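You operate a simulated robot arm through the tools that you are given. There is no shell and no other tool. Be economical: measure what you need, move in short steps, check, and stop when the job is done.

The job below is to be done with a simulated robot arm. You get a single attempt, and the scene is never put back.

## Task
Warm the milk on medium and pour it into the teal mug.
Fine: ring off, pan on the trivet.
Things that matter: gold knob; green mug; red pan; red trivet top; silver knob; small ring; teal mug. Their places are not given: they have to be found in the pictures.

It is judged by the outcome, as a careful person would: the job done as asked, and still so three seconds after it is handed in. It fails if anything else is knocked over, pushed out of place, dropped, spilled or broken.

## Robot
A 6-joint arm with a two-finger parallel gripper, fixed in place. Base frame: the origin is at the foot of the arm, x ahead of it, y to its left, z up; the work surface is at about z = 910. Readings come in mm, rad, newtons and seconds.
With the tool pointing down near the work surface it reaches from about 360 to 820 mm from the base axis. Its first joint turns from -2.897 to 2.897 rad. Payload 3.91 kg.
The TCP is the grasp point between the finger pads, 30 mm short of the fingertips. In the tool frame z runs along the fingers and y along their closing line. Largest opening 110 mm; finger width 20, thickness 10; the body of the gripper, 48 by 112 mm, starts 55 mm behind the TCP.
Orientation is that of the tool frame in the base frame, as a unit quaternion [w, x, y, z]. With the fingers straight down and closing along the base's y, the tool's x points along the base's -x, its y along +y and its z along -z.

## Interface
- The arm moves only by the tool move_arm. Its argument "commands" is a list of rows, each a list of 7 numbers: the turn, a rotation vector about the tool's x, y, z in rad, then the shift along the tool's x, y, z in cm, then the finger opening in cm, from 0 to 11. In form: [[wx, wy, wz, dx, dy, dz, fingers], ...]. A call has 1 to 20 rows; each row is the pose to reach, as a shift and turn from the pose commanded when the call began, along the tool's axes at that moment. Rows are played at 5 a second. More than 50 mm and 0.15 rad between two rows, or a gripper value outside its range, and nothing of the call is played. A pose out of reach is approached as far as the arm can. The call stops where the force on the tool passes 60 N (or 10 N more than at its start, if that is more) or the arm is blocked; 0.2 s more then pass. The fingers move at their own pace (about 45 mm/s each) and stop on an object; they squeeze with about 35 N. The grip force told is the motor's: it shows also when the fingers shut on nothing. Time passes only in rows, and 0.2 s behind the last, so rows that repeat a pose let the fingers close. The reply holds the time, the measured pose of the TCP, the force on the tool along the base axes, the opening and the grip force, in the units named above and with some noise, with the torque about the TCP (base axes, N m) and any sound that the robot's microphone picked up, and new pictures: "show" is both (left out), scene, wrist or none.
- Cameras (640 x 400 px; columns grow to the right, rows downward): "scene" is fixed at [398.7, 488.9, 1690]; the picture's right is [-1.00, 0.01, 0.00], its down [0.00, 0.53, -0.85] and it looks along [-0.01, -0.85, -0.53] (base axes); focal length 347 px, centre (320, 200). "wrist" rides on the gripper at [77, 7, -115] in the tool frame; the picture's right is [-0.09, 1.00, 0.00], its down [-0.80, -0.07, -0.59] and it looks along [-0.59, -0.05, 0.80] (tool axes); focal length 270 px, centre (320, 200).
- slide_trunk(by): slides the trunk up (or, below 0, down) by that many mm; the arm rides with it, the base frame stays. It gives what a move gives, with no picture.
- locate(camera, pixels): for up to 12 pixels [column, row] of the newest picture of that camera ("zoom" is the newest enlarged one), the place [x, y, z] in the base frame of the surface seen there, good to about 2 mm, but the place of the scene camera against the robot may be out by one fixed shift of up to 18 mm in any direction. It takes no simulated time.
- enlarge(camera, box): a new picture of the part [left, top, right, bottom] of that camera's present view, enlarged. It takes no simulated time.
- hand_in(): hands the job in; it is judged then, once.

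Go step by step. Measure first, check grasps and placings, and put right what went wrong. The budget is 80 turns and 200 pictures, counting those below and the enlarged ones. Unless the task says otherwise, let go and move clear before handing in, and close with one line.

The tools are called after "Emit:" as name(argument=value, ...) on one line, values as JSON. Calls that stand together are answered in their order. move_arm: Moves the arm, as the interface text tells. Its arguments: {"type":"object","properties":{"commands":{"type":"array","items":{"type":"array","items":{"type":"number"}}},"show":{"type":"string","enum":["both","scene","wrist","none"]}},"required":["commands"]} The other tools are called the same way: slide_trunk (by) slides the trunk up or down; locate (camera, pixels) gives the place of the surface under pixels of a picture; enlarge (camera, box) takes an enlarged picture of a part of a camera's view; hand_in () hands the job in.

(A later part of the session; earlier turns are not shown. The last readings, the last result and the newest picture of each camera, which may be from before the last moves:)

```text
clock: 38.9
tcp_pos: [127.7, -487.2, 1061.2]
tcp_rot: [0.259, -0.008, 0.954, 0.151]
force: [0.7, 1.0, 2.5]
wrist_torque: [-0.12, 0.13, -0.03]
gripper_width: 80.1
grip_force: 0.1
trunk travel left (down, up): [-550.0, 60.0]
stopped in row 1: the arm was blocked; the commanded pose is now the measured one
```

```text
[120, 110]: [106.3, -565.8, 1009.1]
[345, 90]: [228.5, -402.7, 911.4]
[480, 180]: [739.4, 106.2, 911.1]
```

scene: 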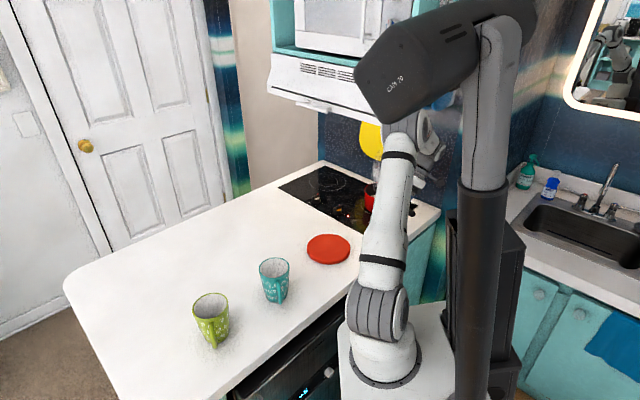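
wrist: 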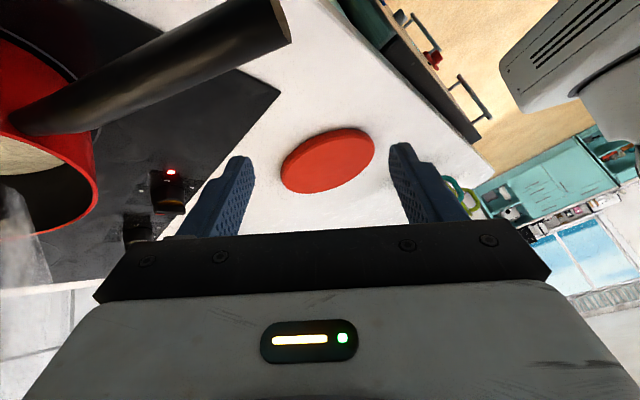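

The robot's body leaned and is now rocking back upright, carrying the gripper toward the pan handle at (106,-566,1009). I'll lift the gripper up and toward +x right away.

Emit:
move_arm(commands=[[0, 0, 0, -4.4, 0.8, -1.9, 8], [0, 0, 0, -8.8, 1.6, -3.8, 8], [0, 0, 0, -11, 2.2, -6, 8], [0, 0, 0, -12, 2.6, -8, 8]], show="both")

```text
clock: 39.3
tcp_pos: [-252.6, -481.9, 1020.9]
tcp_rot: [0.435, -0.009, 0.888, 0.146]
force: [-6.3, -1.8, -4.2]
wrist_torque: [0.19, -0.46, -0.11]
gripper_width: 80.2
grip_force: 0.1
trunk travel left (down, up): [-550.0, 60.0]
stopped in row 1: the arm was blocked; the commanded pose is now the measured one
```

scene: 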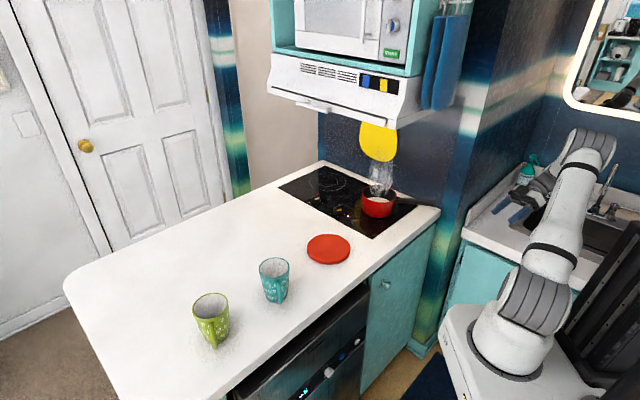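
wrist: 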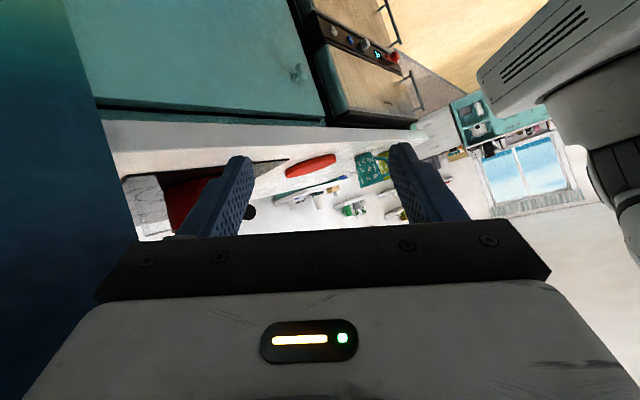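

The robot rocked back past upright and the gripper is now clear at (-253,-482); the pan's handle seems slightly turned (405,203). I'll hold one row to see where the body goes.

Emit:
move_arm(commands=[[0, 0, 0, 0, 0, 0, 8]], show="scene")

Emit:
enlarge(camera="scene", box=[270, 150, 450, 262])

```text
clock: 39.8
tcp_pos: [-116.1, -482.2, 1134.8]
tcp_rot: [0.384, 0.031, 0.918, 0.099]
force: [-0.9, 2.1, 0.3]
wrist_torque: [-0.06, -0.07, -0.09]
gripper_width: 80.1
grip_force: 0.0
trunk travel left (down, up): [-550.0, 60.0]
stopped in row 1: the arm was blocked; the commanded pose is now the measured one
```

scene: 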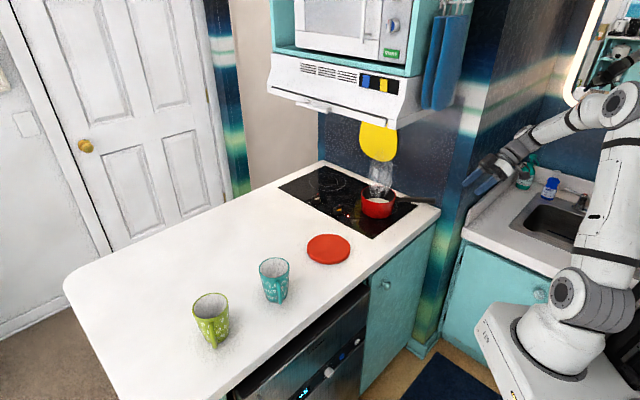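

```text
3.56 times, centred on (360, 206) of scene
```

zoom: 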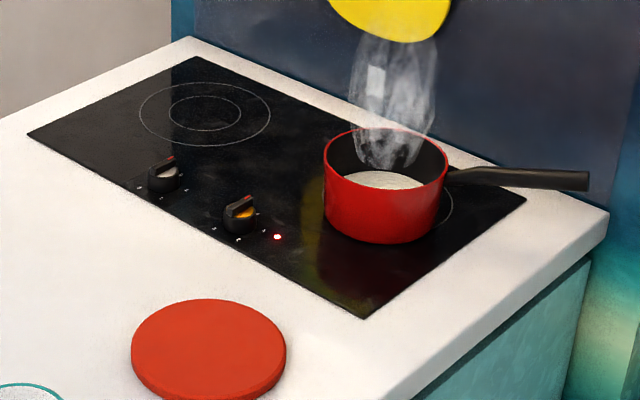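

The pan was nudged: it is still upright on the hob with milk in it, but the handle now points along -x toward (585,180) of the zoom. I'll let the robot settle.

Emit:
move_arm(commands=[[0, 0, 0, 0, 0, 0, 8], [0, 0, 0, 0, 0, 0, 8], [0, 0, 0, 0, 0, 0, 8]], show="scene")

Emit:
move_arm(commands=[[0, 0, 0, 0, 0, 0, 8], [0, 0, 0, 0, 0, 0, 8], [0, 0, 0, 0, 0, 0, 8]], show="scene")

```text
clock: 40.1
tcp_pos: [224.6, -469.7, 1080.9]
tcp_rot: [0.232, 0.071, 0.965, 0.101]
force: [0.1, 3.2, 2.2]
wrist_torque: [-0.22, 0.1, -0.05]
gripper_width: 79.7
grip_force: 0.1
trunk travel left (down, up): [-550.0, 60.0]
stopped in row 1: the arm was blocked; the commanded pose is now the measured one
```

scene: 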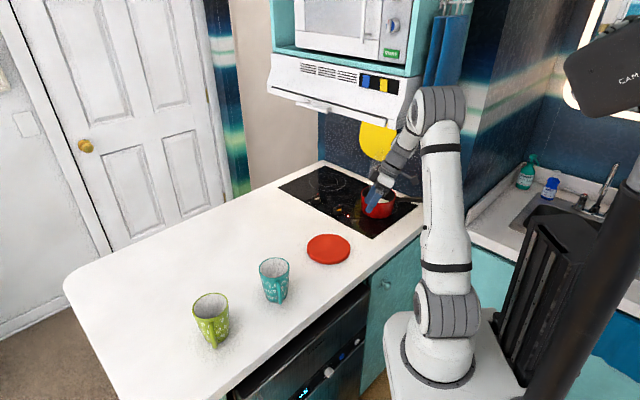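

```text
clock: 41.1
tcp_pos: [186.9, -488.3, 1098.1]
tcp_rot: [0.255, 0.039, 0.961, 0.101]
force: [-0.6, 0.4, 2.3]
wrist_torque: [-0.01, 0.07, 0.03]
gripper_width: 80.0
grip_force: 0.2
trunk travel left (down, up): [-550.0, 60.0]
stopped in row 3: the arm was blocked; the commanded pose is now the measured one
```

scene: 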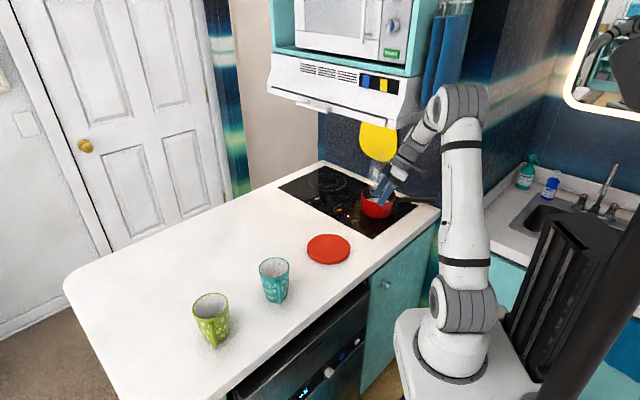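

The rocking is dying down. I'll hold a little longer.

Emit:
move_arm(commands=[[0, 0, 0, 0, 0, 0, 8], [0, 0, 0, 0, 0, 0, 8], [0, 0, 0, 0, 0, 0, 8], [0, 0, 0, 0, 0, 0, 8], [0, 0, 0, 0, 0, 0, 8], [0, 0, 0, 0, 0, 0, 8], [0, 0, 0, 0, 0, 0, 8], [0, 0, 0, 0, 0, 0, 8], [0, 0, 0, 0, 0, 0, 8], [0, 0, 0, 0, 0, 0, 8]], show="scene")

Emit:
move_arm(commands=[[0, 0, 0, 0, 0, 0, 8], [0, 0, 0, 0, 0, 0, 8], [0, 0, 0, 0, 0, 0, 8], [0, 0, 0, 0, 0, 0, 8], [0, 0, 0, 0, 0, 0, 8]], show="both")

Emit:
enlarge(camera="scene", box=[270, 100, 450, 262])

```text
clock: 43.3
tcp_pos: [144.1, -487.9, 1101.4]
tcp_rot: [0.272, 0.042, 0.956, 0.102]
force: [-0.4, 0.4, 0.1]
wrist_torque: [0.05, 0.02, -0.02]
gripper_width: 79.9
grip_force: 0.1
trunk travel left (down, up): [-550.0, 60.0]
```

scene: 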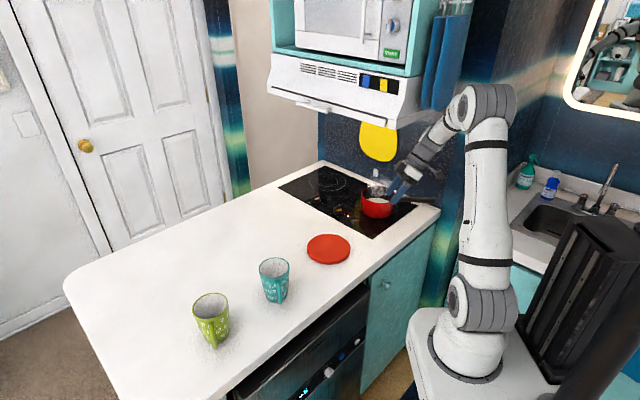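

```text
clock: 44.5
tcp_pos: [144.9, -489.0, 1100.8]
tcp_rot: [0.271, 0.042, 0.956, 0.102]
force: [-0.3, -0.6, 0.0]
wrist_torque: [-0.01, -0.01, -0.01]
gripper_width: 80.0
grip_force: 0.1
trunk travel left (down, up): [-550.0, 60.0]
```

scene: 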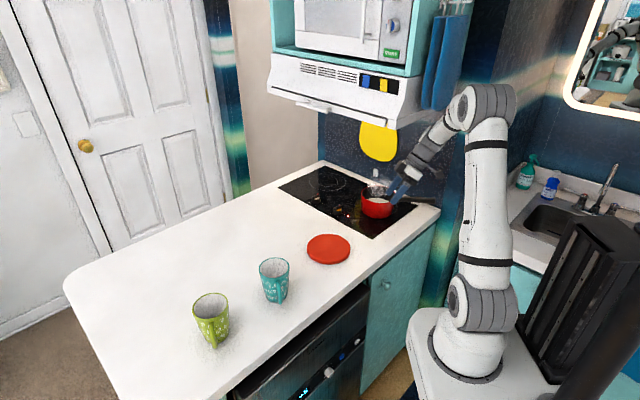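
wrist: 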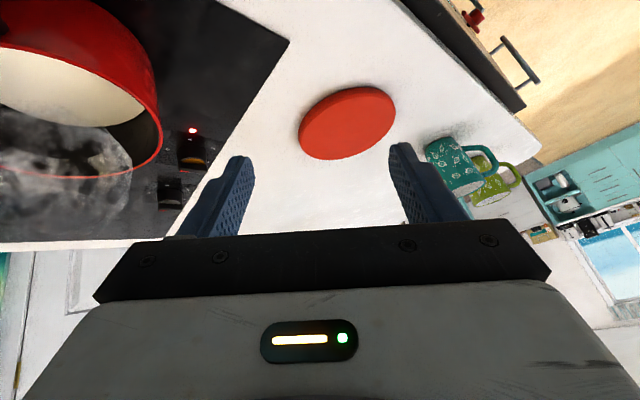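

```text
2.47 times, centred on (360, 181) of scene
```

zoom: 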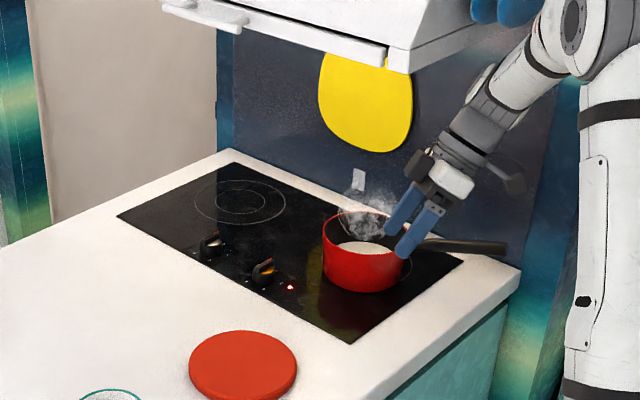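

The robot has settled upright and nothing seems spilled. I'll measure the pan's and handle's new position.

Emit:
locate(camera="zoom", pixels=[[425, 243], [440, 243], [460, 245], [480, 247], [503, 249], [323, 232], [360, 292], [360, 213], [405, 275], [358, 250]])

Emit:
locate(camera="wrist", pixels=[[130, 35], [155, 90], [160, 140], [60, 180], [50, 90], [348, 110], [192, 130], [460, 160], [490, 180], [120, 100]])

Emit:
enlarge(camera="scene", box=[345, 170, 445, 232])

```text
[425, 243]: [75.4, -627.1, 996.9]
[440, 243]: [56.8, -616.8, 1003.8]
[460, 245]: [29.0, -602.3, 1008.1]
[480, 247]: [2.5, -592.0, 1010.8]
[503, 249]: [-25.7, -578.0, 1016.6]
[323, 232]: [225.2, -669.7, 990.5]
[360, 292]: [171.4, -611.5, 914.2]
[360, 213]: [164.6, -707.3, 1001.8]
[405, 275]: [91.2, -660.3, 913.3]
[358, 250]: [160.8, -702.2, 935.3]
```

```text
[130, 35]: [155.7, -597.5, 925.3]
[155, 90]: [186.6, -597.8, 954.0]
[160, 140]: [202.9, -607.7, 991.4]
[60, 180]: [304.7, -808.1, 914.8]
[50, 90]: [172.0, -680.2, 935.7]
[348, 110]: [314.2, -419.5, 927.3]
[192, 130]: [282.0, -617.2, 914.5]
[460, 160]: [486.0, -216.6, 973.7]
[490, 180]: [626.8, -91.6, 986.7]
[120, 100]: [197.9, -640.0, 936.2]
```

```text
6.40 times, centred on (395, 201) of scene
```

zoom: 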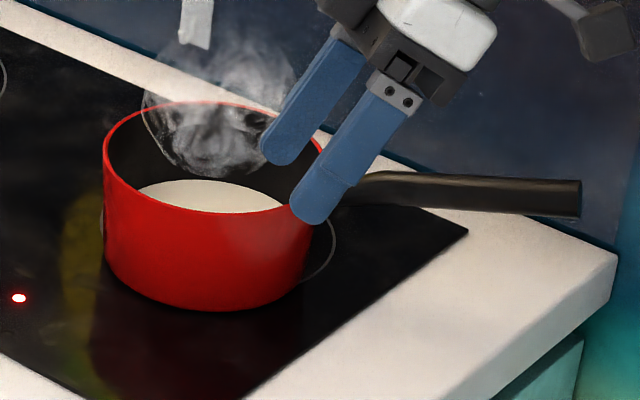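

The pan's centre is now near (147,-670), and its handle runs to about (-26,-578,1017), pointing inward along (.9,-.44). Before approaching from behind the handle, I'll check the walls and other obstacles on that side.

Emit:
enlarge(camera="scene", box=[380, 0, 640, 240])

Emit:
locate(camera="scene", pixels=[[455, 200], [450, 130], [440, 60], [550, 130], [422, 100], [440, 232], [520, 190], [545, 100], [490, 40], [400, 120], [530, 240], [338, 215]])

Emit:
locate(camera="scene", pixels=[[348, 217], [328, 236], [328, 261], [307, 247], [350, 247]])

Emit:
locate(camera="wrist", pixels=[[299, 137], [395, 105], [340, 88], [355, 152], [192, 131]])

```text
1.67 times, centred on (510, 120) of scene
```

zoom: 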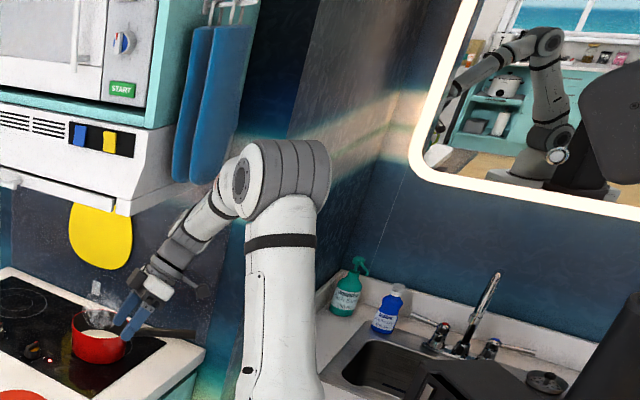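

```text
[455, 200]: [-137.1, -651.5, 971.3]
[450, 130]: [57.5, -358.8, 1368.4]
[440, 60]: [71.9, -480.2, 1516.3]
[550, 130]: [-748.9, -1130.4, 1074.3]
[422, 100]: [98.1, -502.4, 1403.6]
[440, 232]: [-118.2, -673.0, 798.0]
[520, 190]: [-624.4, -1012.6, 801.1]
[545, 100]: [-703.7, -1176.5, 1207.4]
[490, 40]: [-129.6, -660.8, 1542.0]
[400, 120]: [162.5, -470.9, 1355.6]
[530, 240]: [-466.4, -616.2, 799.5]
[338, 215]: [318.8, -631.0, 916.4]
```

```text
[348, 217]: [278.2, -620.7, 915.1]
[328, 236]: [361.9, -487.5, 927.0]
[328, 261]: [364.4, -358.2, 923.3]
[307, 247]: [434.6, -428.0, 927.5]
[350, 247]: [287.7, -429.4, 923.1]
```

```text
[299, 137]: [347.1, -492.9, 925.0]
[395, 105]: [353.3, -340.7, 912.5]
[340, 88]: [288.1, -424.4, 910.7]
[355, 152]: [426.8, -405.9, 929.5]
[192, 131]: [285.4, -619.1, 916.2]
```

The scene camera agrees with the wrist camera to about (+5,+2) mm, and the wall corner at (-137,-651) leaves room. I'll move slowly to a pre-grasp behind the handle, tool tilted 45° along it.

Emit:
move_arm(commands=[[0.043, -0.028, 0.02, 1.73, -0.66, -1.17, 6], [0.087, -0.055, 0.04, 3.45, -1.32, -2.34, 6], [0.13, -0.083, 0.06, 5.18, -1.98, -3.51, 6], [0.174, -0.111, 0.08, 6.9, -2.64, -4.68, 6], [0.217, -0.139, 0.1, 8.63, -3.3, -5.85, 6], [0.26, -0.166, 0.12, 10.36, -3.96, -7.02, 6], [0.304, -0.194, 0.14, 12.08, -4.62, -8.19, 6], [0.347, -0.222, 0.16, 13.81, -5.28, -9.36, 6], [0.391, -0.249, 0.18, 15.53, -5.94, -10.53, 6], [0.434, -0.277, 0.2, 17.26, -6.6, -11.7, 6]], show="both")

```text
clock: 46.7
tcp_pos: [-66.6, -549.2, 1095.1]
tcp_rot: [0.374, 0.206, 0.9, -0.086]
force: [0.5, 0.5, 0.9]
wrist_torque: [-0.01, -0.01, 0.02]
gripper_width: 59.9
grip_force: 0.1
trunk travel left (down, up): [-550.0, 60.0]
```

scene: 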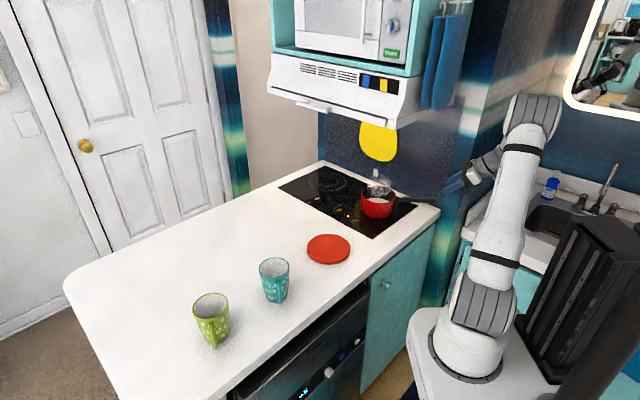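
wrist: 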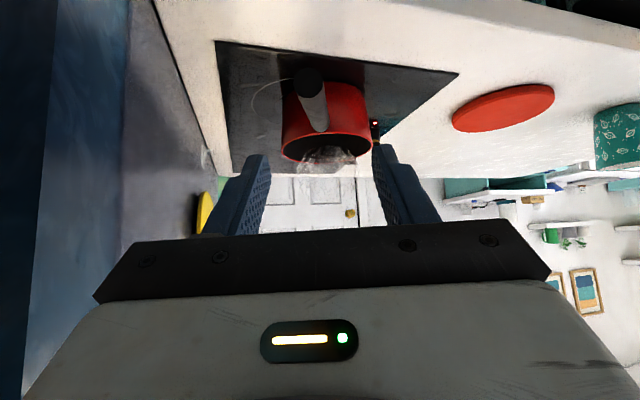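

The pre-grasp tracked well. The handle is visible end-on at (307,82) to (313,128); I'll measure it.

Emit:
enlarge(camera="wrist", box=[220, 40, 420, 175])

Emit:
locate(camera="wrist", pixels=[[294, 82], [307, 70], [320, 82], [307, 82], [311, 105], [314, 122], [302, 110], [324, 110], [283, 145], [371, 145], [327, 133], [313, 98]])

```text
2.96 times, centred on (320, 108) of wrist
```

zoom: 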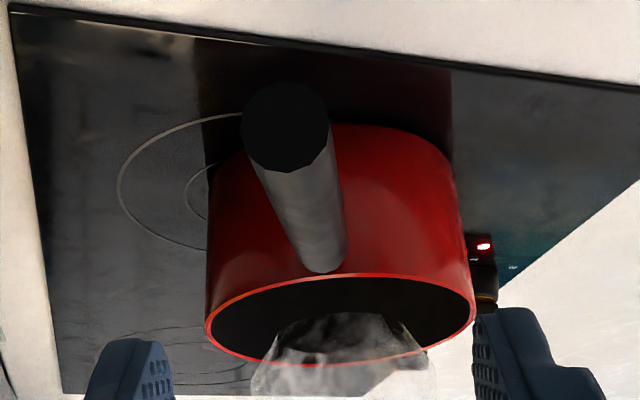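

```text
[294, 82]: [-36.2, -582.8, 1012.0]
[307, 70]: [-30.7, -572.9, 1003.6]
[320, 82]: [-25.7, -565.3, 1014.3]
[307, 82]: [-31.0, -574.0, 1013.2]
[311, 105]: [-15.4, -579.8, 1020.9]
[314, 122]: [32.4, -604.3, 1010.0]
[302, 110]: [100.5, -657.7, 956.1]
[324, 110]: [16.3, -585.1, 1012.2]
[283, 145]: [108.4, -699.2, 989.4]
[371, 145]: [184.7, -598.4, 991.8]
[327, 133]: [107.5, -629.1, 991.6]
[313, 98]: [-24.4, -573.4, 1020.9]
```

The handle's end centre is at (-31,-574,1013), about 20 mm thick and sloping 12° down toward the pan. I'll steepen the tool slightly and advance to 30 mm short of the grasp point (36,-606,997).

Emit:
move_arm(commands=[[0, 0.06, 0, -0.9, -0.2, 2.5, 6], [0, 0.12, 0, -1.8, -0.4, 5, 6], [0, 0.17, 0, -2.74, -0.64, 7.4, 6], [0, 0.17, 0, -2.3, -0.65, 9.9, 6], [0, 0.17, 0, -1.87, -0.65, 12.3, 6], [0, 0.17, 0, -1.87, -0.65, 12.3, 6]], show="both")

Emit:
enlarge(camera="scene", box=[345, 160, 465, 235])

```text
clock: 48.1
tcp_pos: [21.6, -598.9, 1020.3]
tcp_rot: [0.295, 0.213, 0.929, -0.068]
force: [0.1, 0.4, 0.1]
wrist_torque: [-0.01, 0.0, -0.02]
gripper_width: 59.8
grip_force: 0.1
trunk travel left (down, up): [-550.0, 60.0]
```

scene: 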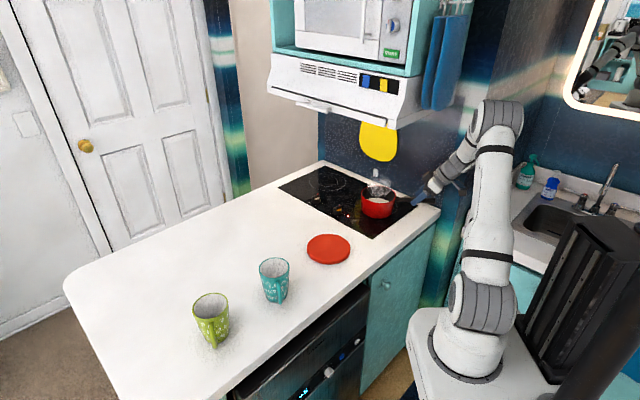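
wrist: 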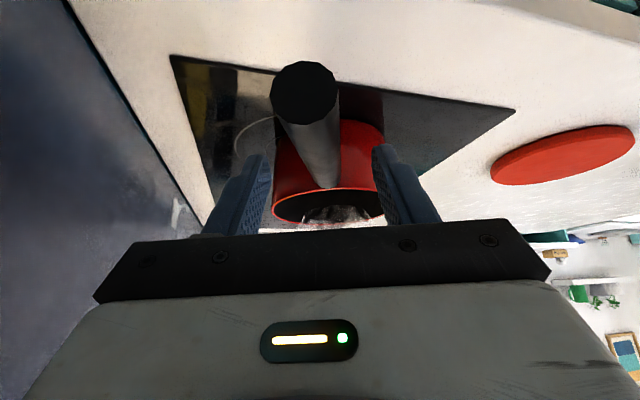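

```text
5.33 times, centred on (405, 198) of scene
```

zoom: 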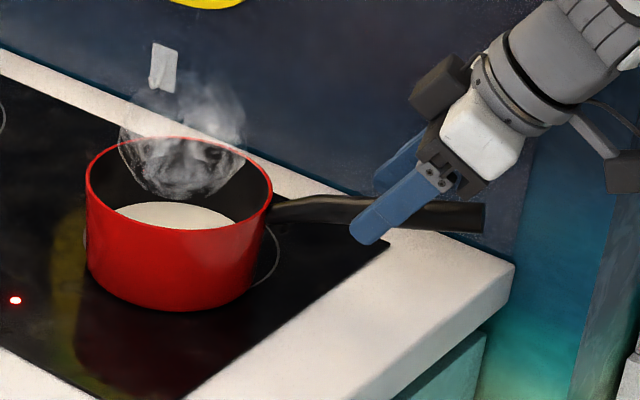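

The fingers straddle the handle. I'll advance the last 27 mm and close.

Emit:
move_arm(commands=[[0, 0, 0, 0, 0, 1.4, 6], [0, 0, 0, 0, 0, 2.7, 6], [0, 0, 0, 0, 0, 2.7, 4], [0, 0, 0, 0, 0, 2.7, 2], [0, 0, 0, 0, 0, 2.7, 0.8], [0, 0, 0, 0, 0, 2.7, 0.8], [0, 0, 0, 0, 0, 2.7, 0.8]], show="both")

Emit:
enlarge(camera="scene", box=[345, 160, 465, 235])

```text
clock: 49.7
tcp_pos: [34.6, -605.2, 999.9]
tcp_rot: [0.296, 0.214, 0.928, -0.068]
force: [1.4, 1.9, 0.1]
wrist_torque: [0.03, -0.02, 0.23]
gripper_width: 20.7
grip_force: 35.2
trunk travel left (down, up): [-550.0, 60.0]
```

scene: 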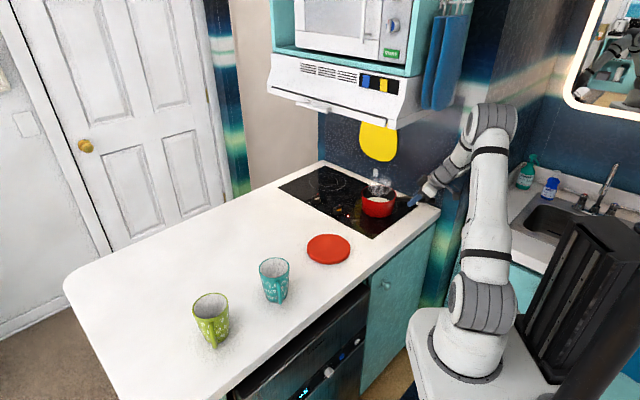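
wrist: 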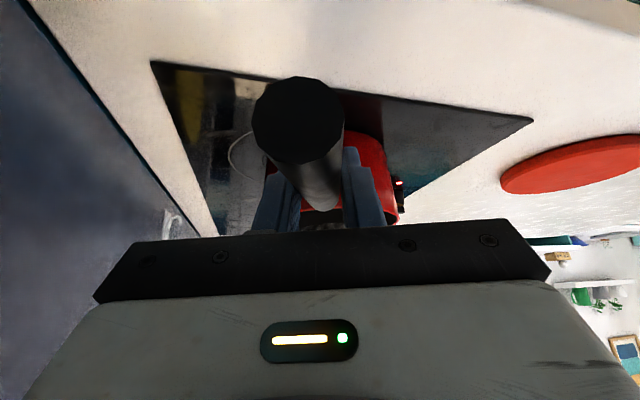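

```text
5.33 times, centred on (405, 198) of scene
```

zoom: 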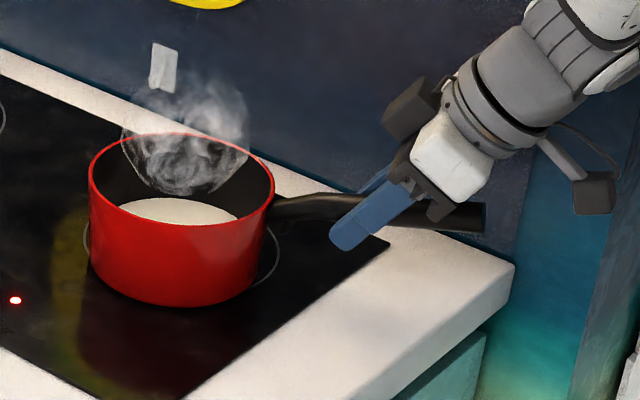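

The grip holds at 20.7 mm and 35 N. I'll lift straight up slowly by 30 mm and check that the pan stays level.

Emit:
move_arm(commands=[[0, 0, 0, -0.29, 0, -0.41, 0.8], [0, 0, 0, -0.58, 0, -0.81, 0.8], [0, 0, 0, -0.87, 0, -1.22, 0.8], [0, 0, 0, -1.16, 0, -1.63, 0.8], [0, 0, 0, -1.45, 0, -2.03, 0.8], [0, 0, 0, -1.74, 0, -2.44, 0.8], [0, 0, 0, -1.74, 0, -2.44, 0.8]], show="wrist")

Emit:
enlarge(camera="scene", box=[345, 160, 465, 235])

```text
clock: 51.3
tcp_pos: [35.0, -607.5, 1029.6]
tcp_rot: [0.296, 0.212, 0.929, -0.067]
force: [0.2, 1.0, -5.7]
wrist_torque: [0.3, 0.54, 0.0]
gripper_width: 21.1
grip_force: 34.4
trunk travel left (down, up): [-550.0, 60.0]
```

wrist: 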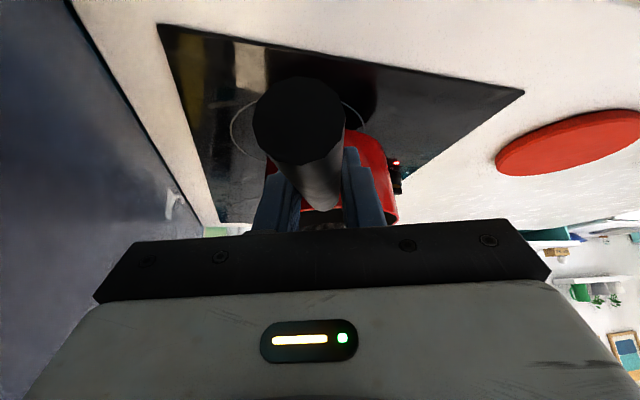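

```text
5.33 times, centred on (405, 198) of scene
```

zoom: 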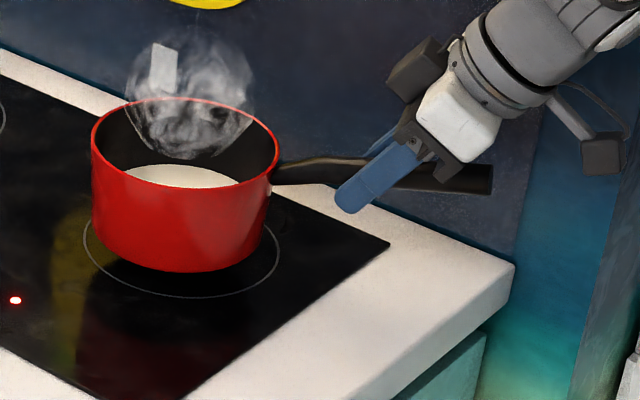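

The pan hangs level (5.7 N) with the milk in it. I'll carry it slowly out in front of the hood, keeping its orientation, and measure the mugs.

Emit:
move_arm(commands=[[0, 0, 0, -0.1, 1.0, -0.2, 0.8], [0, 0, 0, -0.2, 2.6, -0.3, 0.8], [0, 0, 0, -0.35, 4.6, -0.45, 0.8], [0, 0, 0, -0.5, 6.7, -0.6, 0.8], [0, 0, 0, -0.65, 8.8, -0.75, 0.8], [0, 0, 0, -0.8, 10.9, -0.9, 0.8], [0, 0, 0, -0.95, 13, -1.05, 0.8], [0, 0, 0, -1.1, 15, -1.2, 0.8], [0, 0, 0, -1.25, 17, -1.3, 0.8], [0, 0, 0, -1.4, 18.2, -1.4, 0.8], [0, 0, 0, -1.41, 18.7, -1.44, 0.8], [0, 0, 0, -1.41, 18.7, -1.44, 0.8]], show="both")

Emit:
enlarge(camera="scene", box=[180, 245, 300, 355])

Emit:
locate(camera="scene", pixels=[[260, 267], [288, 267], [274, 258], [274, 276], [267, 260], [281, 274], [193, 306], [228, 304], [210, 294], [213, 318]])

```text
clock: 53.9
tcp_pos: [120.2, -439.5, 1049.6]
tcp_rot: [0.296, 0.213, 0.929, -0.068]
force: [-0.7, -0.1, -5.7]
wrist_torque: [0.28, 0.61, 0.02]
gripper_width: 20.8
grip_force: 34.6
trunk travel left (down, up): [-550.0, 60.0]
```

scene: 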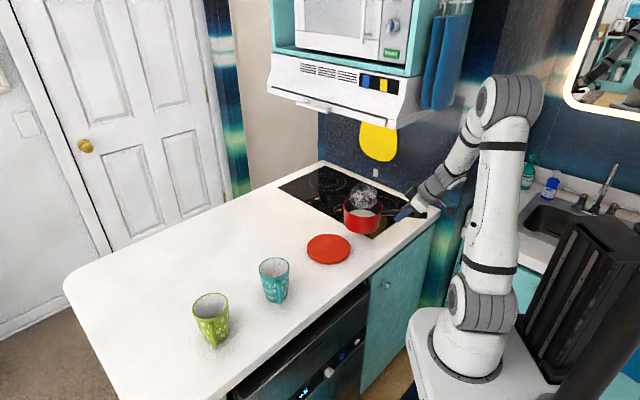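
wrist: 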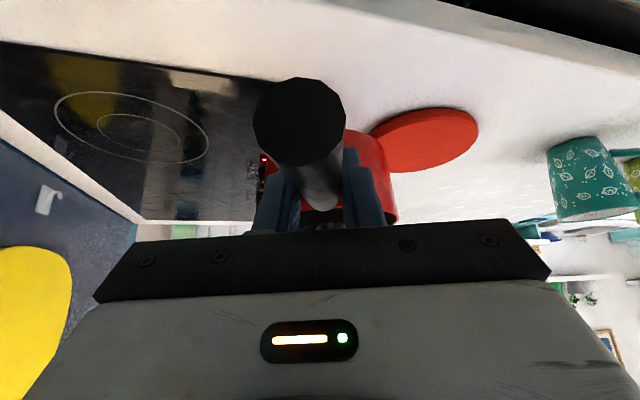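

```text
3.64 times, centred on (240, 300) of scene
```

zoom: 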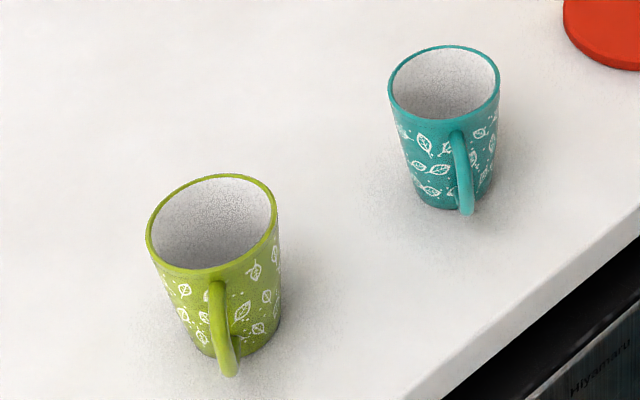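

```text
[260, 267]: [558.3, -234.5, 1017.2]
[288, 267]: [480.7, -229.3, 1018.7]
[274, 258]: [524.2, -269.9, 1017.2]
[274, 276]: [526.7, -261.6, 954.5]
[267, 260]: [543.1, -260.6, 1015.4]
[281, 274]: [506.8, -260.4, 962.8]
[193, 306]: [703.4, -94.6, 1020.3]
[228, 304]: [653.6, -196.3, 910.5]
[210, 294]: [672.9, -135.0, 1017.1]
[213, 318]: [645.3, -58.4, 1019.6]
```

The carry is steady. The teal mug's rim centre is at about (524,-229), z=1018, with radius about 40. I'll measure the held pan relative to the TCP.

Emit:
enlarge(camera="scene", box=[330, 175, 430, 240])

Emit:
locate(camera="scene", pixels=[[344, 206], [363, 234], [355, 231], [370, 233], [380, 222]])

```text
6.15 times, centred on (380, 208) of scene
```

zoom: 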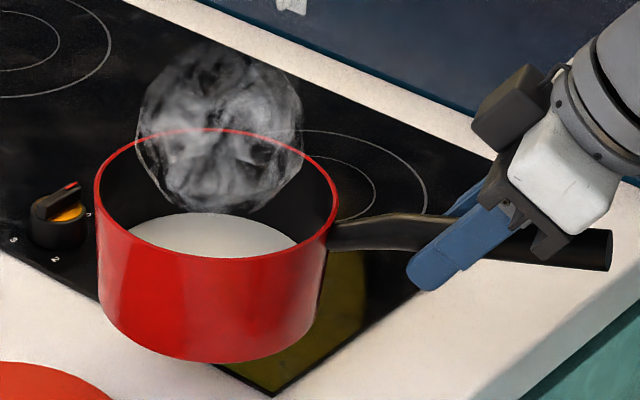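

```text
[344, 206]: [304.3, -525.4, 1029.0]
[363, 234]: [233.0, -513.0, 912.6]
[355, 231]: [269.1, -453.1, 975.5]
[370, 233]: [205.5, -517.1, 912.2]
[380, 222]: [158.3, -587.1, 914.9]
```

Emit:
locate(camera="zoom", pixels=[[97, 200], [210, 258], [336, 210], [225, 356], [130, 330], [215, 235], [155, 240], [300, 245], [100, 180], [320, 235], [260, 258], [205, 131]])

```text
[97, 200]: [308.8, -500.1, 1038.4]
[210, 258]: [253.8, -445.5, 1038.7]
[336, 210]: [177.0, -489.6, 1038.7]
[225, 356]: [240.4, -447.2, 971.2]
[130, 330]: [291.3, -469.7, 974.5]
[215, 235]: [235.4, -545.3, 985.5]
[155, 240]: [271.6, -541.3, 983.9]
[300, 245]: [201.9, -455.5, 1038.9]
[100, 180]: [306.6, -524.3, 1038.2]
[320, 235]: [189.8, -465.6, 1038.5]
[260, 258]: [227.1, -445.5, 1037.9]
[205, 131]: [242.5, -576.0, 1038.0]
```

The held pan's rim is level at z≈1038, with centre (248,-508) about 145 mm ahead of the TCP and radius 67. The milk sits about 50 mm below the rim. I'll carry it on, rising and turning, to a point in front of the hood.

Emit:
move_arm(commands=[[-0.011, 0, -0.016, -0.4, 0.71, -0.08, 0.8], [-0.034, 0, -0.048, -1.19, 2.13, -0.25, 0.8], [-0.06, 0, -0.084, -2.09, 3.73, -0.45, 0.8], [-0.088, 0, -0.124, -3.08, 5.5, -0.66, 0.8], [-0.116, 0, -0.164, -4.08, 7.28, -0.87, 0.8], [-0.145, 0, -0.203, -5.07, 9.05, -1.08, 0.8], [-0.173, 0, -0.243, -6.06, 10.83, -1.29, 0.8], [-0.202, 0, -0.283, -7.06, 12.6, -1.51, 0.8], [-0.23, 0, -0.323, -8.05, 14.38, -1.72, 0.8], [-0.256, 0, -0.359, -8.95, 15.98, -1.91, 0.8], [-0.275, 0, -0.387, -9.64, 17.22, -2.06, 0.8], [-0.284, 0, -0.399, -9.94, 17.75, -2.12, 0.8], [-0.284, 0, -0.399, -9.94, 17.75, -2.12, 0.8]], show="scene")

```text
clock: 56.7
tcp_pos: [261.2, -309.6, 1124.2]
tcp_rot: [0.302, -0.019, 0.953, 0.006]
force: [-0.3, 0.2, -6.1]
wrist_torque: [-0.02, 0.66, 0.02]
gripper_width: 21.0
grip_force: 34.9
trunk travel left (down, up): [-550.0, 60.0]
```

scene: 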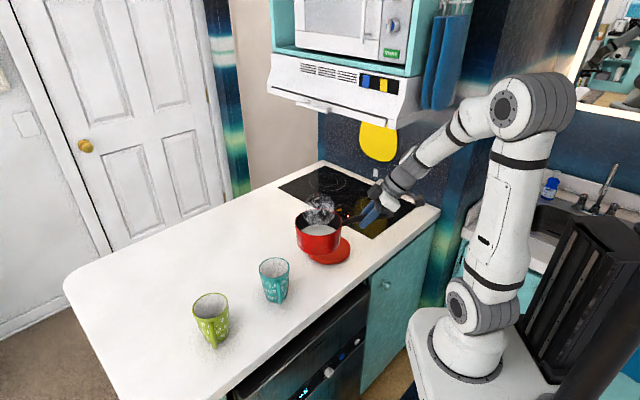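

The pan is steady over the trivet area at the front. Next I'll swing it to the pre-pour place beyond the teal mug, handle on the -y side, keeping its bottom above the mug rims.

Emit:
move_arm(commands=[[-0.012, 0, -0.017, -0.41, -0.19, 0.3, 0.8], [-0.036, 0, -0.051, -1.23, -0.56, 0.9, 0.8], [-0.073, 0, -0.103, -2.46, -1.12, 1.79, 0.8], [-0.109, 0, -0.154, -3.68, -1.68, 2.69, 0.8], [-0.151, 0, -0.215, -5.12, -2.33, 3.73, 0.8], [-0.194, 0, -0.275, -6.55, -2.98, 4.77, 0.8], [-0.236, 0, -0.335, -7.98, -3.63, 5.82, 0.8], [-0.278, 0, -0.395, -9.42, -4.29, 6.86, 0.8], [-0.321, 0, -0.455, -10.85, -4.94, 7.91, 0.8], [-0.363, 0, -0.515, -12.28, -5.59, 8.95, 0.8], [-0.405, 0, -0.575, -13.71, -6.24, 10.0, 0.8], [-0.448, 0, -0.635, -15.15, -6.9, 11.04, 0.8], [-0.49, 0, -0.695, -16.58, -7.55, 12.09, 0.8], [-0.532, 0, -0.755, -18.01, -8.2, 13.13, 0.8], [-0.569, 0, -0.807, -19.24, -8.76, 14.02, 0.8], [-0.593, 0, -0.841, -20.06, -9.13, 14.62, 0.8], [-0.605, 0, -0.858, -20.47, -9.32, 14.92, 0.8], [-0.605, 0, -0.858, -20.47, -9.32, 14.92, 0.8]], show="both")

Emit:
enlarge(camera="scene", box=[190, 180, 350, 330])

```text
clock: 60.5
tcp_pos: [516.0, -393.2, 1119.7]
tcp_rot: [0.259, -0.494, 0.815, 0.156]
force: [0.1, 0.5, -6.6]
wrist_torque: [-0.56, 0.27, -0.02]
gripper_width: 21.1
grip_force: 34.5
trunk travel left (down, up): [-550.0, 60.0]
```

scene: 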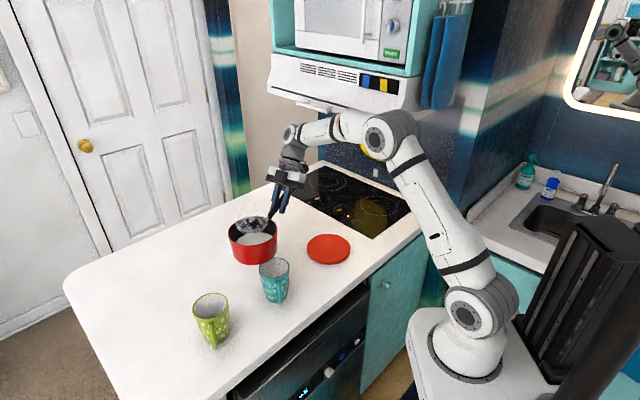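
wrist: 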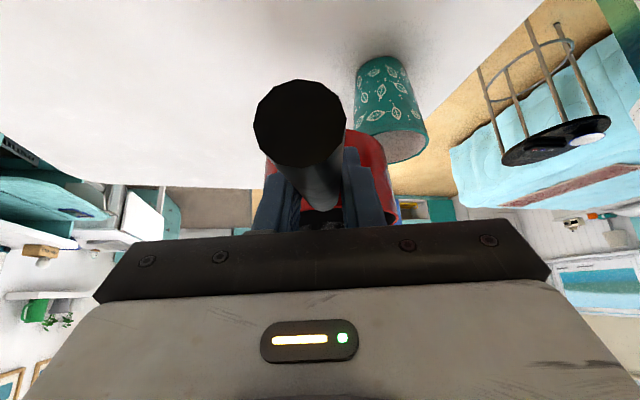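

```text
2.67 times, centred on (270, 255) of scene
```

zoom: 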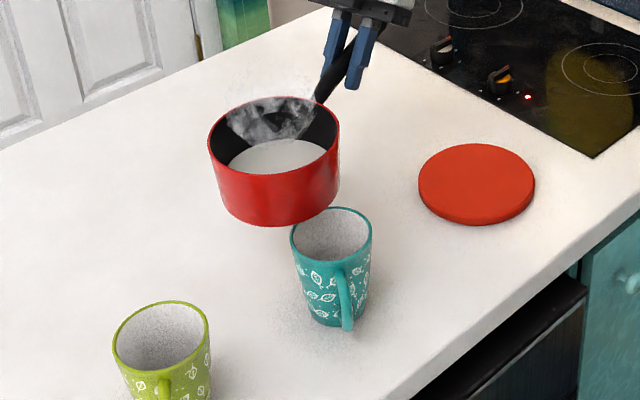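

The pan is at the pre-pour place. I'll measure its rim and the mug rim together in this zoom for exact alignment.

Emit:
locate(camera="zoom", pixels=[[208, 145], [340, 132], [225, 168], [310, 155], [265, 174], [291, 232], [372, 236], [345, 208], [325, 264], [310, 258], [325, 209], [362, 256]])

```text
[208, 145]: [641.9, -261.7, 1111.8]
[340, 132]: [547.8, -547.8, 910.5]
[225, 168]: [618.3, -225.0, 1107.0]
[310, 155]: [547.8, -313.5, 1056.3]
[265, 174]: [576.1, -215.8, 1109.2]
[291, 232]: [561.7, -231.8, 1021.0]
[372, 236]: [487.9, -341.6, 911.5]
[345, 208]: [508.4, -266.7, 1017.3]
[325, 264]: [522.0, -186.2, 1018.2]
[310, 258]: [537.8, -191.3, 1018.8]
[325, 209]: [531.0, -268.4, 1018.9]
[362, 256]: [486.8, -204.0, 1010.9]
```

In the scene frame the pan centre is (577,-282) and the mug (521,-227), so the pan needs 23 mm along the handle direction. I'll shift, drop 15 mm and tilt left to 40°, just before the milk reaches the lip.

Emit:
move_arm(commands=[[0, 0, 0, -0.25, 0, 0.64, 0.8], [0, 0, 0, -0.6, 0, 1.5, 0.8], [0, 0, 0, -1.01, 0, 2.55, 0.8], [0.057, 0, -0.04, -1.01, 0.09, 2.55, 0.8], [0.114, 0, -0.081, -1.01, 0.22, 2.55, 0.8], [0.171, 0, -0.121, -1.01, 0.4, 2.55, 0.8], [0.228, 0, -0.161, -1.01, 0.6, 2.55, 0.8], [0.286, 0, -0.202, -1.01, 0.85, 2.55, 0.8], [0.343, 0, -0.242, -1.01, 1.15, 2.55, 0.8], [0.4, 0, -0.282, -1.01, 1.45, 2.55, 0.8], [0.457, 0, -0.323, -1.01, 1.8, 2.55, 0.8], [0.514, 0, -0.363, -1.01, 2.15, 2.55, 0.8], [0.571, 0, -0.403, -1.01, 2.55, 2.55, 0.8], [0.571, 0, -0.403, -1.01, 2.55, 2.55, 0.8]], show="both")

Emit:
enlarge(camera="scene", box=[190, 180, 350, 330])

```text
clock: 63.5
tcp_pos: [515.1, -367.0, 1120.9]
tcp_rot: [0.409, -0.552, 0.715, -0.127]
force: [1.1, -0.6, -6.4]
wrist_torque: [-0.51, 0.4, 0.0]
gripper_width: 21.1
grip_force: 34.9
out of reach, approached as far as the arm can: row 13, 14
trunk travel left (down, up): [-550.0, 60.0]
```

scene: 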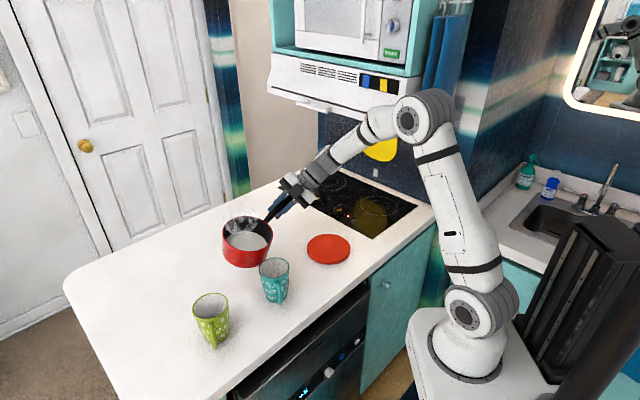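
wrist: 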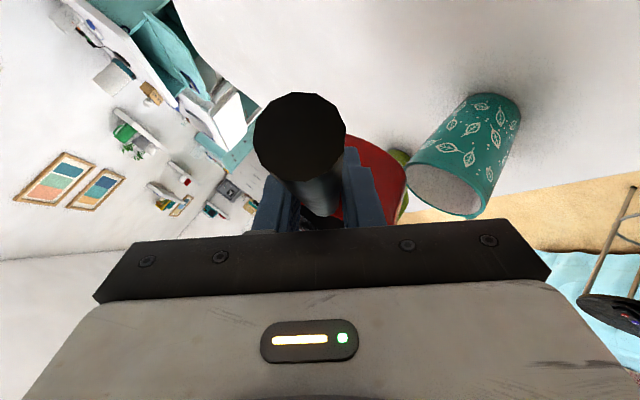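

```text
2.67 times, centred on (270, 255) of scene
```

zoom: 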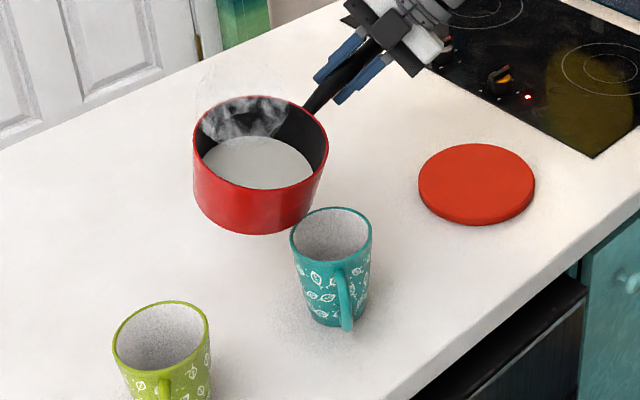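

The handle direction looks as expected, and row 13 reported a reach limit. I need to know whether the pan actually tilted with the gripper, so I'll measure its rim.

Emit:
locate(camera="zoom", pixels=[[193, 150], [205, 175], [235, 188], [270, 190], [300, 180], [318, 165], [327, 140], [240, 97], [205, 115], [250, 160], [220, 165], [300, 160]])

Emit:
enlarge(camera="scene", box=[210, 170, 330, 280])

```text
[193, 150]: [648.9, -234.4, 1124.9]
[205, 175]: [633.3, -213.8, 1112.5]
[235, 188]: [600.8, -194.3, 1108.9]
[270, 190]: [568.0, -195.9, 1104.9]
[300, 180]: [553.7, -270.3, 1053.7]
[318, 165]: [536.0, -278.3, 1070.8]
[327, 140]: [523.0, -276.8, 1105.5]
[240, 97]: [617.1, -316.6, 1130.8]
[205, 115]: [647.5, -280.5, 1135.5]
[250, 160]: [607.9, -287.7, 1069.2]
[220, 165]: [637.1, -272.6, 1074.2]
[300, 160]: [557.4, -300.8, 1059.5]
```

```text
3.64 times, centred on (270, 225) of scene
```

zoom: 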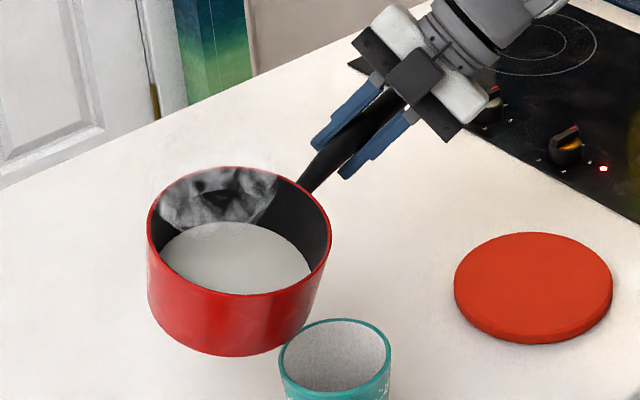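

The rim's slope shows the pan tilted only about 14° of the gripper's 39°: the round handle slips in roll. I'll undo the roll, overshooting slightly so the pan ends level, and then pour by pitching forward instead, where the grip held 0.64 N m without slipping.

Emit:
move_arm(commands=[[-0.057, 0, 0.04, -0.2, -0.3, -0.3, 0.8], [-0.114, 0, 0.081, -0.4, -0.5, -0.5, 0.8], [-0.172, 0, 0.121, -0.6, -0.8, -0.8, 0.8], [-0.229, 0, 0.161, -0.8, -1.1, -1.1, 0.8], [-0.286, 0, 0.201, -1.0, -1.4, -1.4, 0.8], [-0.343, 0, 0.242, -1.2, -1.7, -1.7, 0.8], [-0.4, 0, 0.282, -1.4, -2.0, -2.0, 0.8], [-0.458, 0, 0.322, -1.6, -2.3, -2.3, 0.8], [-0.515, 0, 0.362, -1.78, -2.53, -2.53, 0.8], [-0.572, 0, 0.403, -1.78, -2.53, -2.53, 0.8], [-0.629, 0, 0.443, -1.78, -2.53, -2.53, 0.8], [-0.686, 0, 0.483, -1.78, -2.53, -2.53, 0.8], [-0.743, 0, 0.523, -1.78, -2.53, -2.53, 0.8], [-0.76, 0, 0.535, -1.78, -2.53, -2.53, 0.8], [-0.76, 0, 0.535, -1.78, -2.53, -2.53, 0.8], [-0.7, 0, 0.493, -1.78, -2.53, -2.53, 0.8], [-0.64, 0, 0.45, -1.78, -2.53, -2.53, 0.8], [-0.6, 0, 0.422, -1.78, -2.53, -2.53, 0.8], [-0.56, 0, 0.394, -1.78, -2.53, -2.53, 0.8], [-0.56, 0, 0.394, -1.78, -2.53, -2.53, 0.8]], show="scene")

Emit:
enlarge(camera="scene", box=[200, 160, 340, 290])

```text
clock: 67.7
tcp_pos: [513.5, -366.2, 1161.9]
tcp_rot: [0.262, -0.496, 0.814, 0.15]
force: [-0.1, -0.3, -6.1]
wrist_torque: [-0.63, 0.23, 0.01]
gripper_width: 21.3
grip_force: 35.2
trunk travel left (down, up): [-550.0, 60.0]
```

scene: 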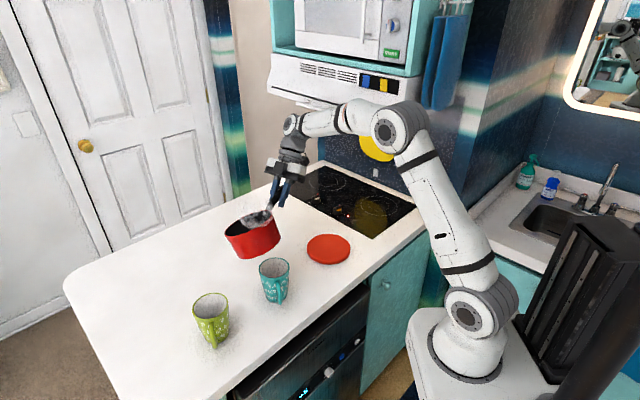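

```text
3.08 times, centred on (270, 225) of scene
```

zoom: 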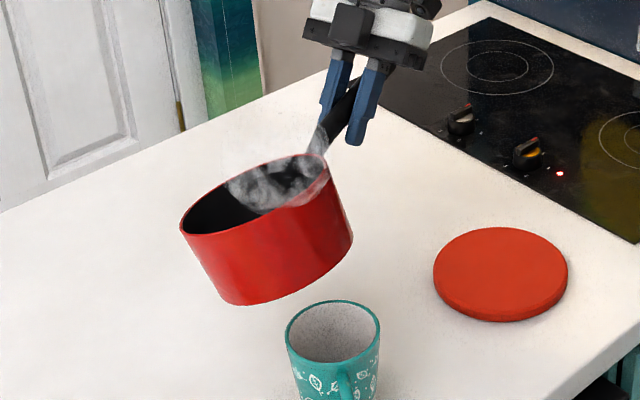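

Now the pan leans to the other side while the gripper is level, so it had clicked over by one facet of the handle. I'll measure the lean so I can level it.

Emit:
locate(camera="zoom", pixels=[[181, 228], [200, 234], [240, 228], [290, 207], [325, 180], [328, 165], [245, 303], [351, 240], [300, 285], [290, 157], [215, 188]])

```text
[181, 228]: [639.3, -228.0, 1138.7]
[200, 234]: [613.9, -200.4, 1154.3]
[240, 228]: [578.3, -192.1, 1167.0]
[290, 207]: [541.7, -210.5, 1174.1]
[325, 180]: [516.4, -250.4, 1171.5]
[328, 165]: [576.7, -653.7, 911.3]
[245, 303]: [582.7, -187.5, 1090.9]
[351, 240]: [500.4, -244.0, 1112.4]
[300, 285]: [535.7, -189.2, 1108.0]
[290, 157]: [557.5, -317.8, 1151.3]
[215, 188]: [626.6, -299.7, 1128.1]
```

The rim slopes about 22° to the right with no pitch slip. I'll roll the gripper left by 22° to level it, while moving it over to line up with the mug and rising to z≈1215 for a forward-pitch pour.

Emit:
move_arm(commands=[[0.031, 0, -0.022, -0.14, 0.56, -0.55, 0.8], [0.062, 0, -0.044, -0.28, 1.12, -1.1, 0.8], [0.093, 0, -0.066, -0.43, 1.69, -1.64, 0.8], [0.124, 0, -0.087, -0.57, 2.25, -2.19, 0.8], [0.155, 0, -0.109, -0.71, 2.81, -2.74, 0.8], [0.186, 0, -0.131, -0.85, 3.37, -3.29, 0.8], [0.217, 0, -0.153, -0.99, 3.93, -3.84, 0.8], [0.248, 0, -0.175, -1.14, 4.5, -4.38, 0.8], [0.279, 0, -0.197, -1.28, 5.06, -4.93, 0.8], [0.31, 0, -0.2185, -1.42, 5.62, -5.48, 0.8], [0.31, 0, -0.2185, -1.42, 5.62, -5.48, 0.8]], show="scene")

Emit:
enlarge(camera="scene", box=[200, 150, 340, 290])

```text
clock: 70.1
tcp_pos: [453.7, -358.3, 1210.8]
tcp_rot: [0.35, -0.535, 0.769, -0.006]
force: [0.3, 0.3, -6.5]
wrist_torque: [-0.59, 0.34, 0.0]
gripper_width: 21.0
grip_force: 35.0
trunk travel left (down, up): [-550.0, 60.0]
```

scene: 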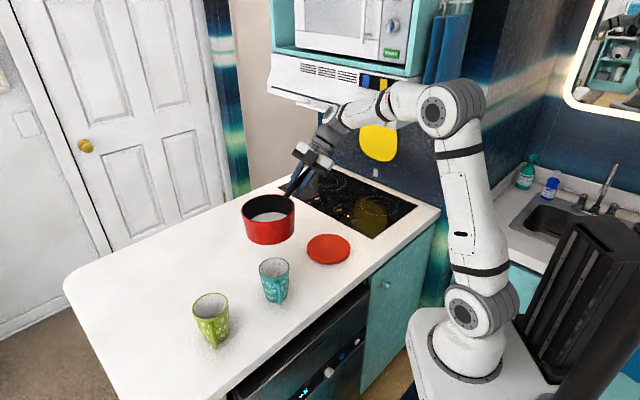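

```text
2.86 times, centred on (270, 220) of scene
```

zoom: 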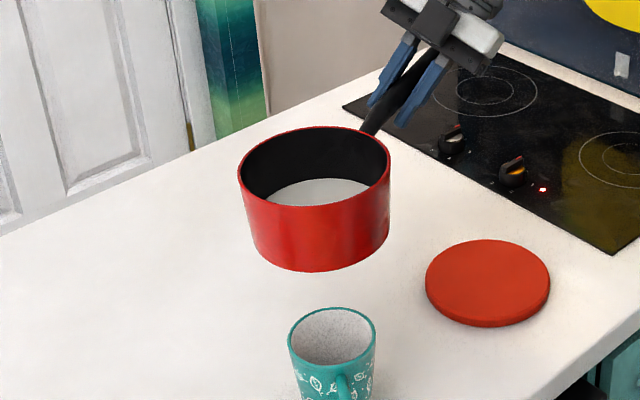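

The pan is close to level and the milk is intact. I'll measure its rim and the mug rim.

Emit:
locate(camera="zoom", pixels=[[239, 180], [265, 203], [315, 207], [360, 195], [389, 165], [320, 127], [270, 140], [290, 335], [376, 335], [333, 307], [333, 363]])

```text
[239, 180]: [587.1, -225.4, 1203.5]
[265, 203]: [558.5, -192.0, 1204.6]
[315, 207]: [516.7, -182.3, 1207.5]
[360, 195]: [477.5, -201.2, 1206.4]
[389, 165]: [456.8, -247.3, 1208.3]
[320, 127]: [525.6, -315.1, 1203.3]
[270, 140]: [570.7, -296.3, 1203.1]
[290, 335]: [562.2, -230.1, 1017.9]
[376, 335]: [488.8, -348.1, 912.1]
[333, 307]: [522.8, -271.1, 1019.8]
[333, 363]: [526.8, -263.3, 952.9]
```

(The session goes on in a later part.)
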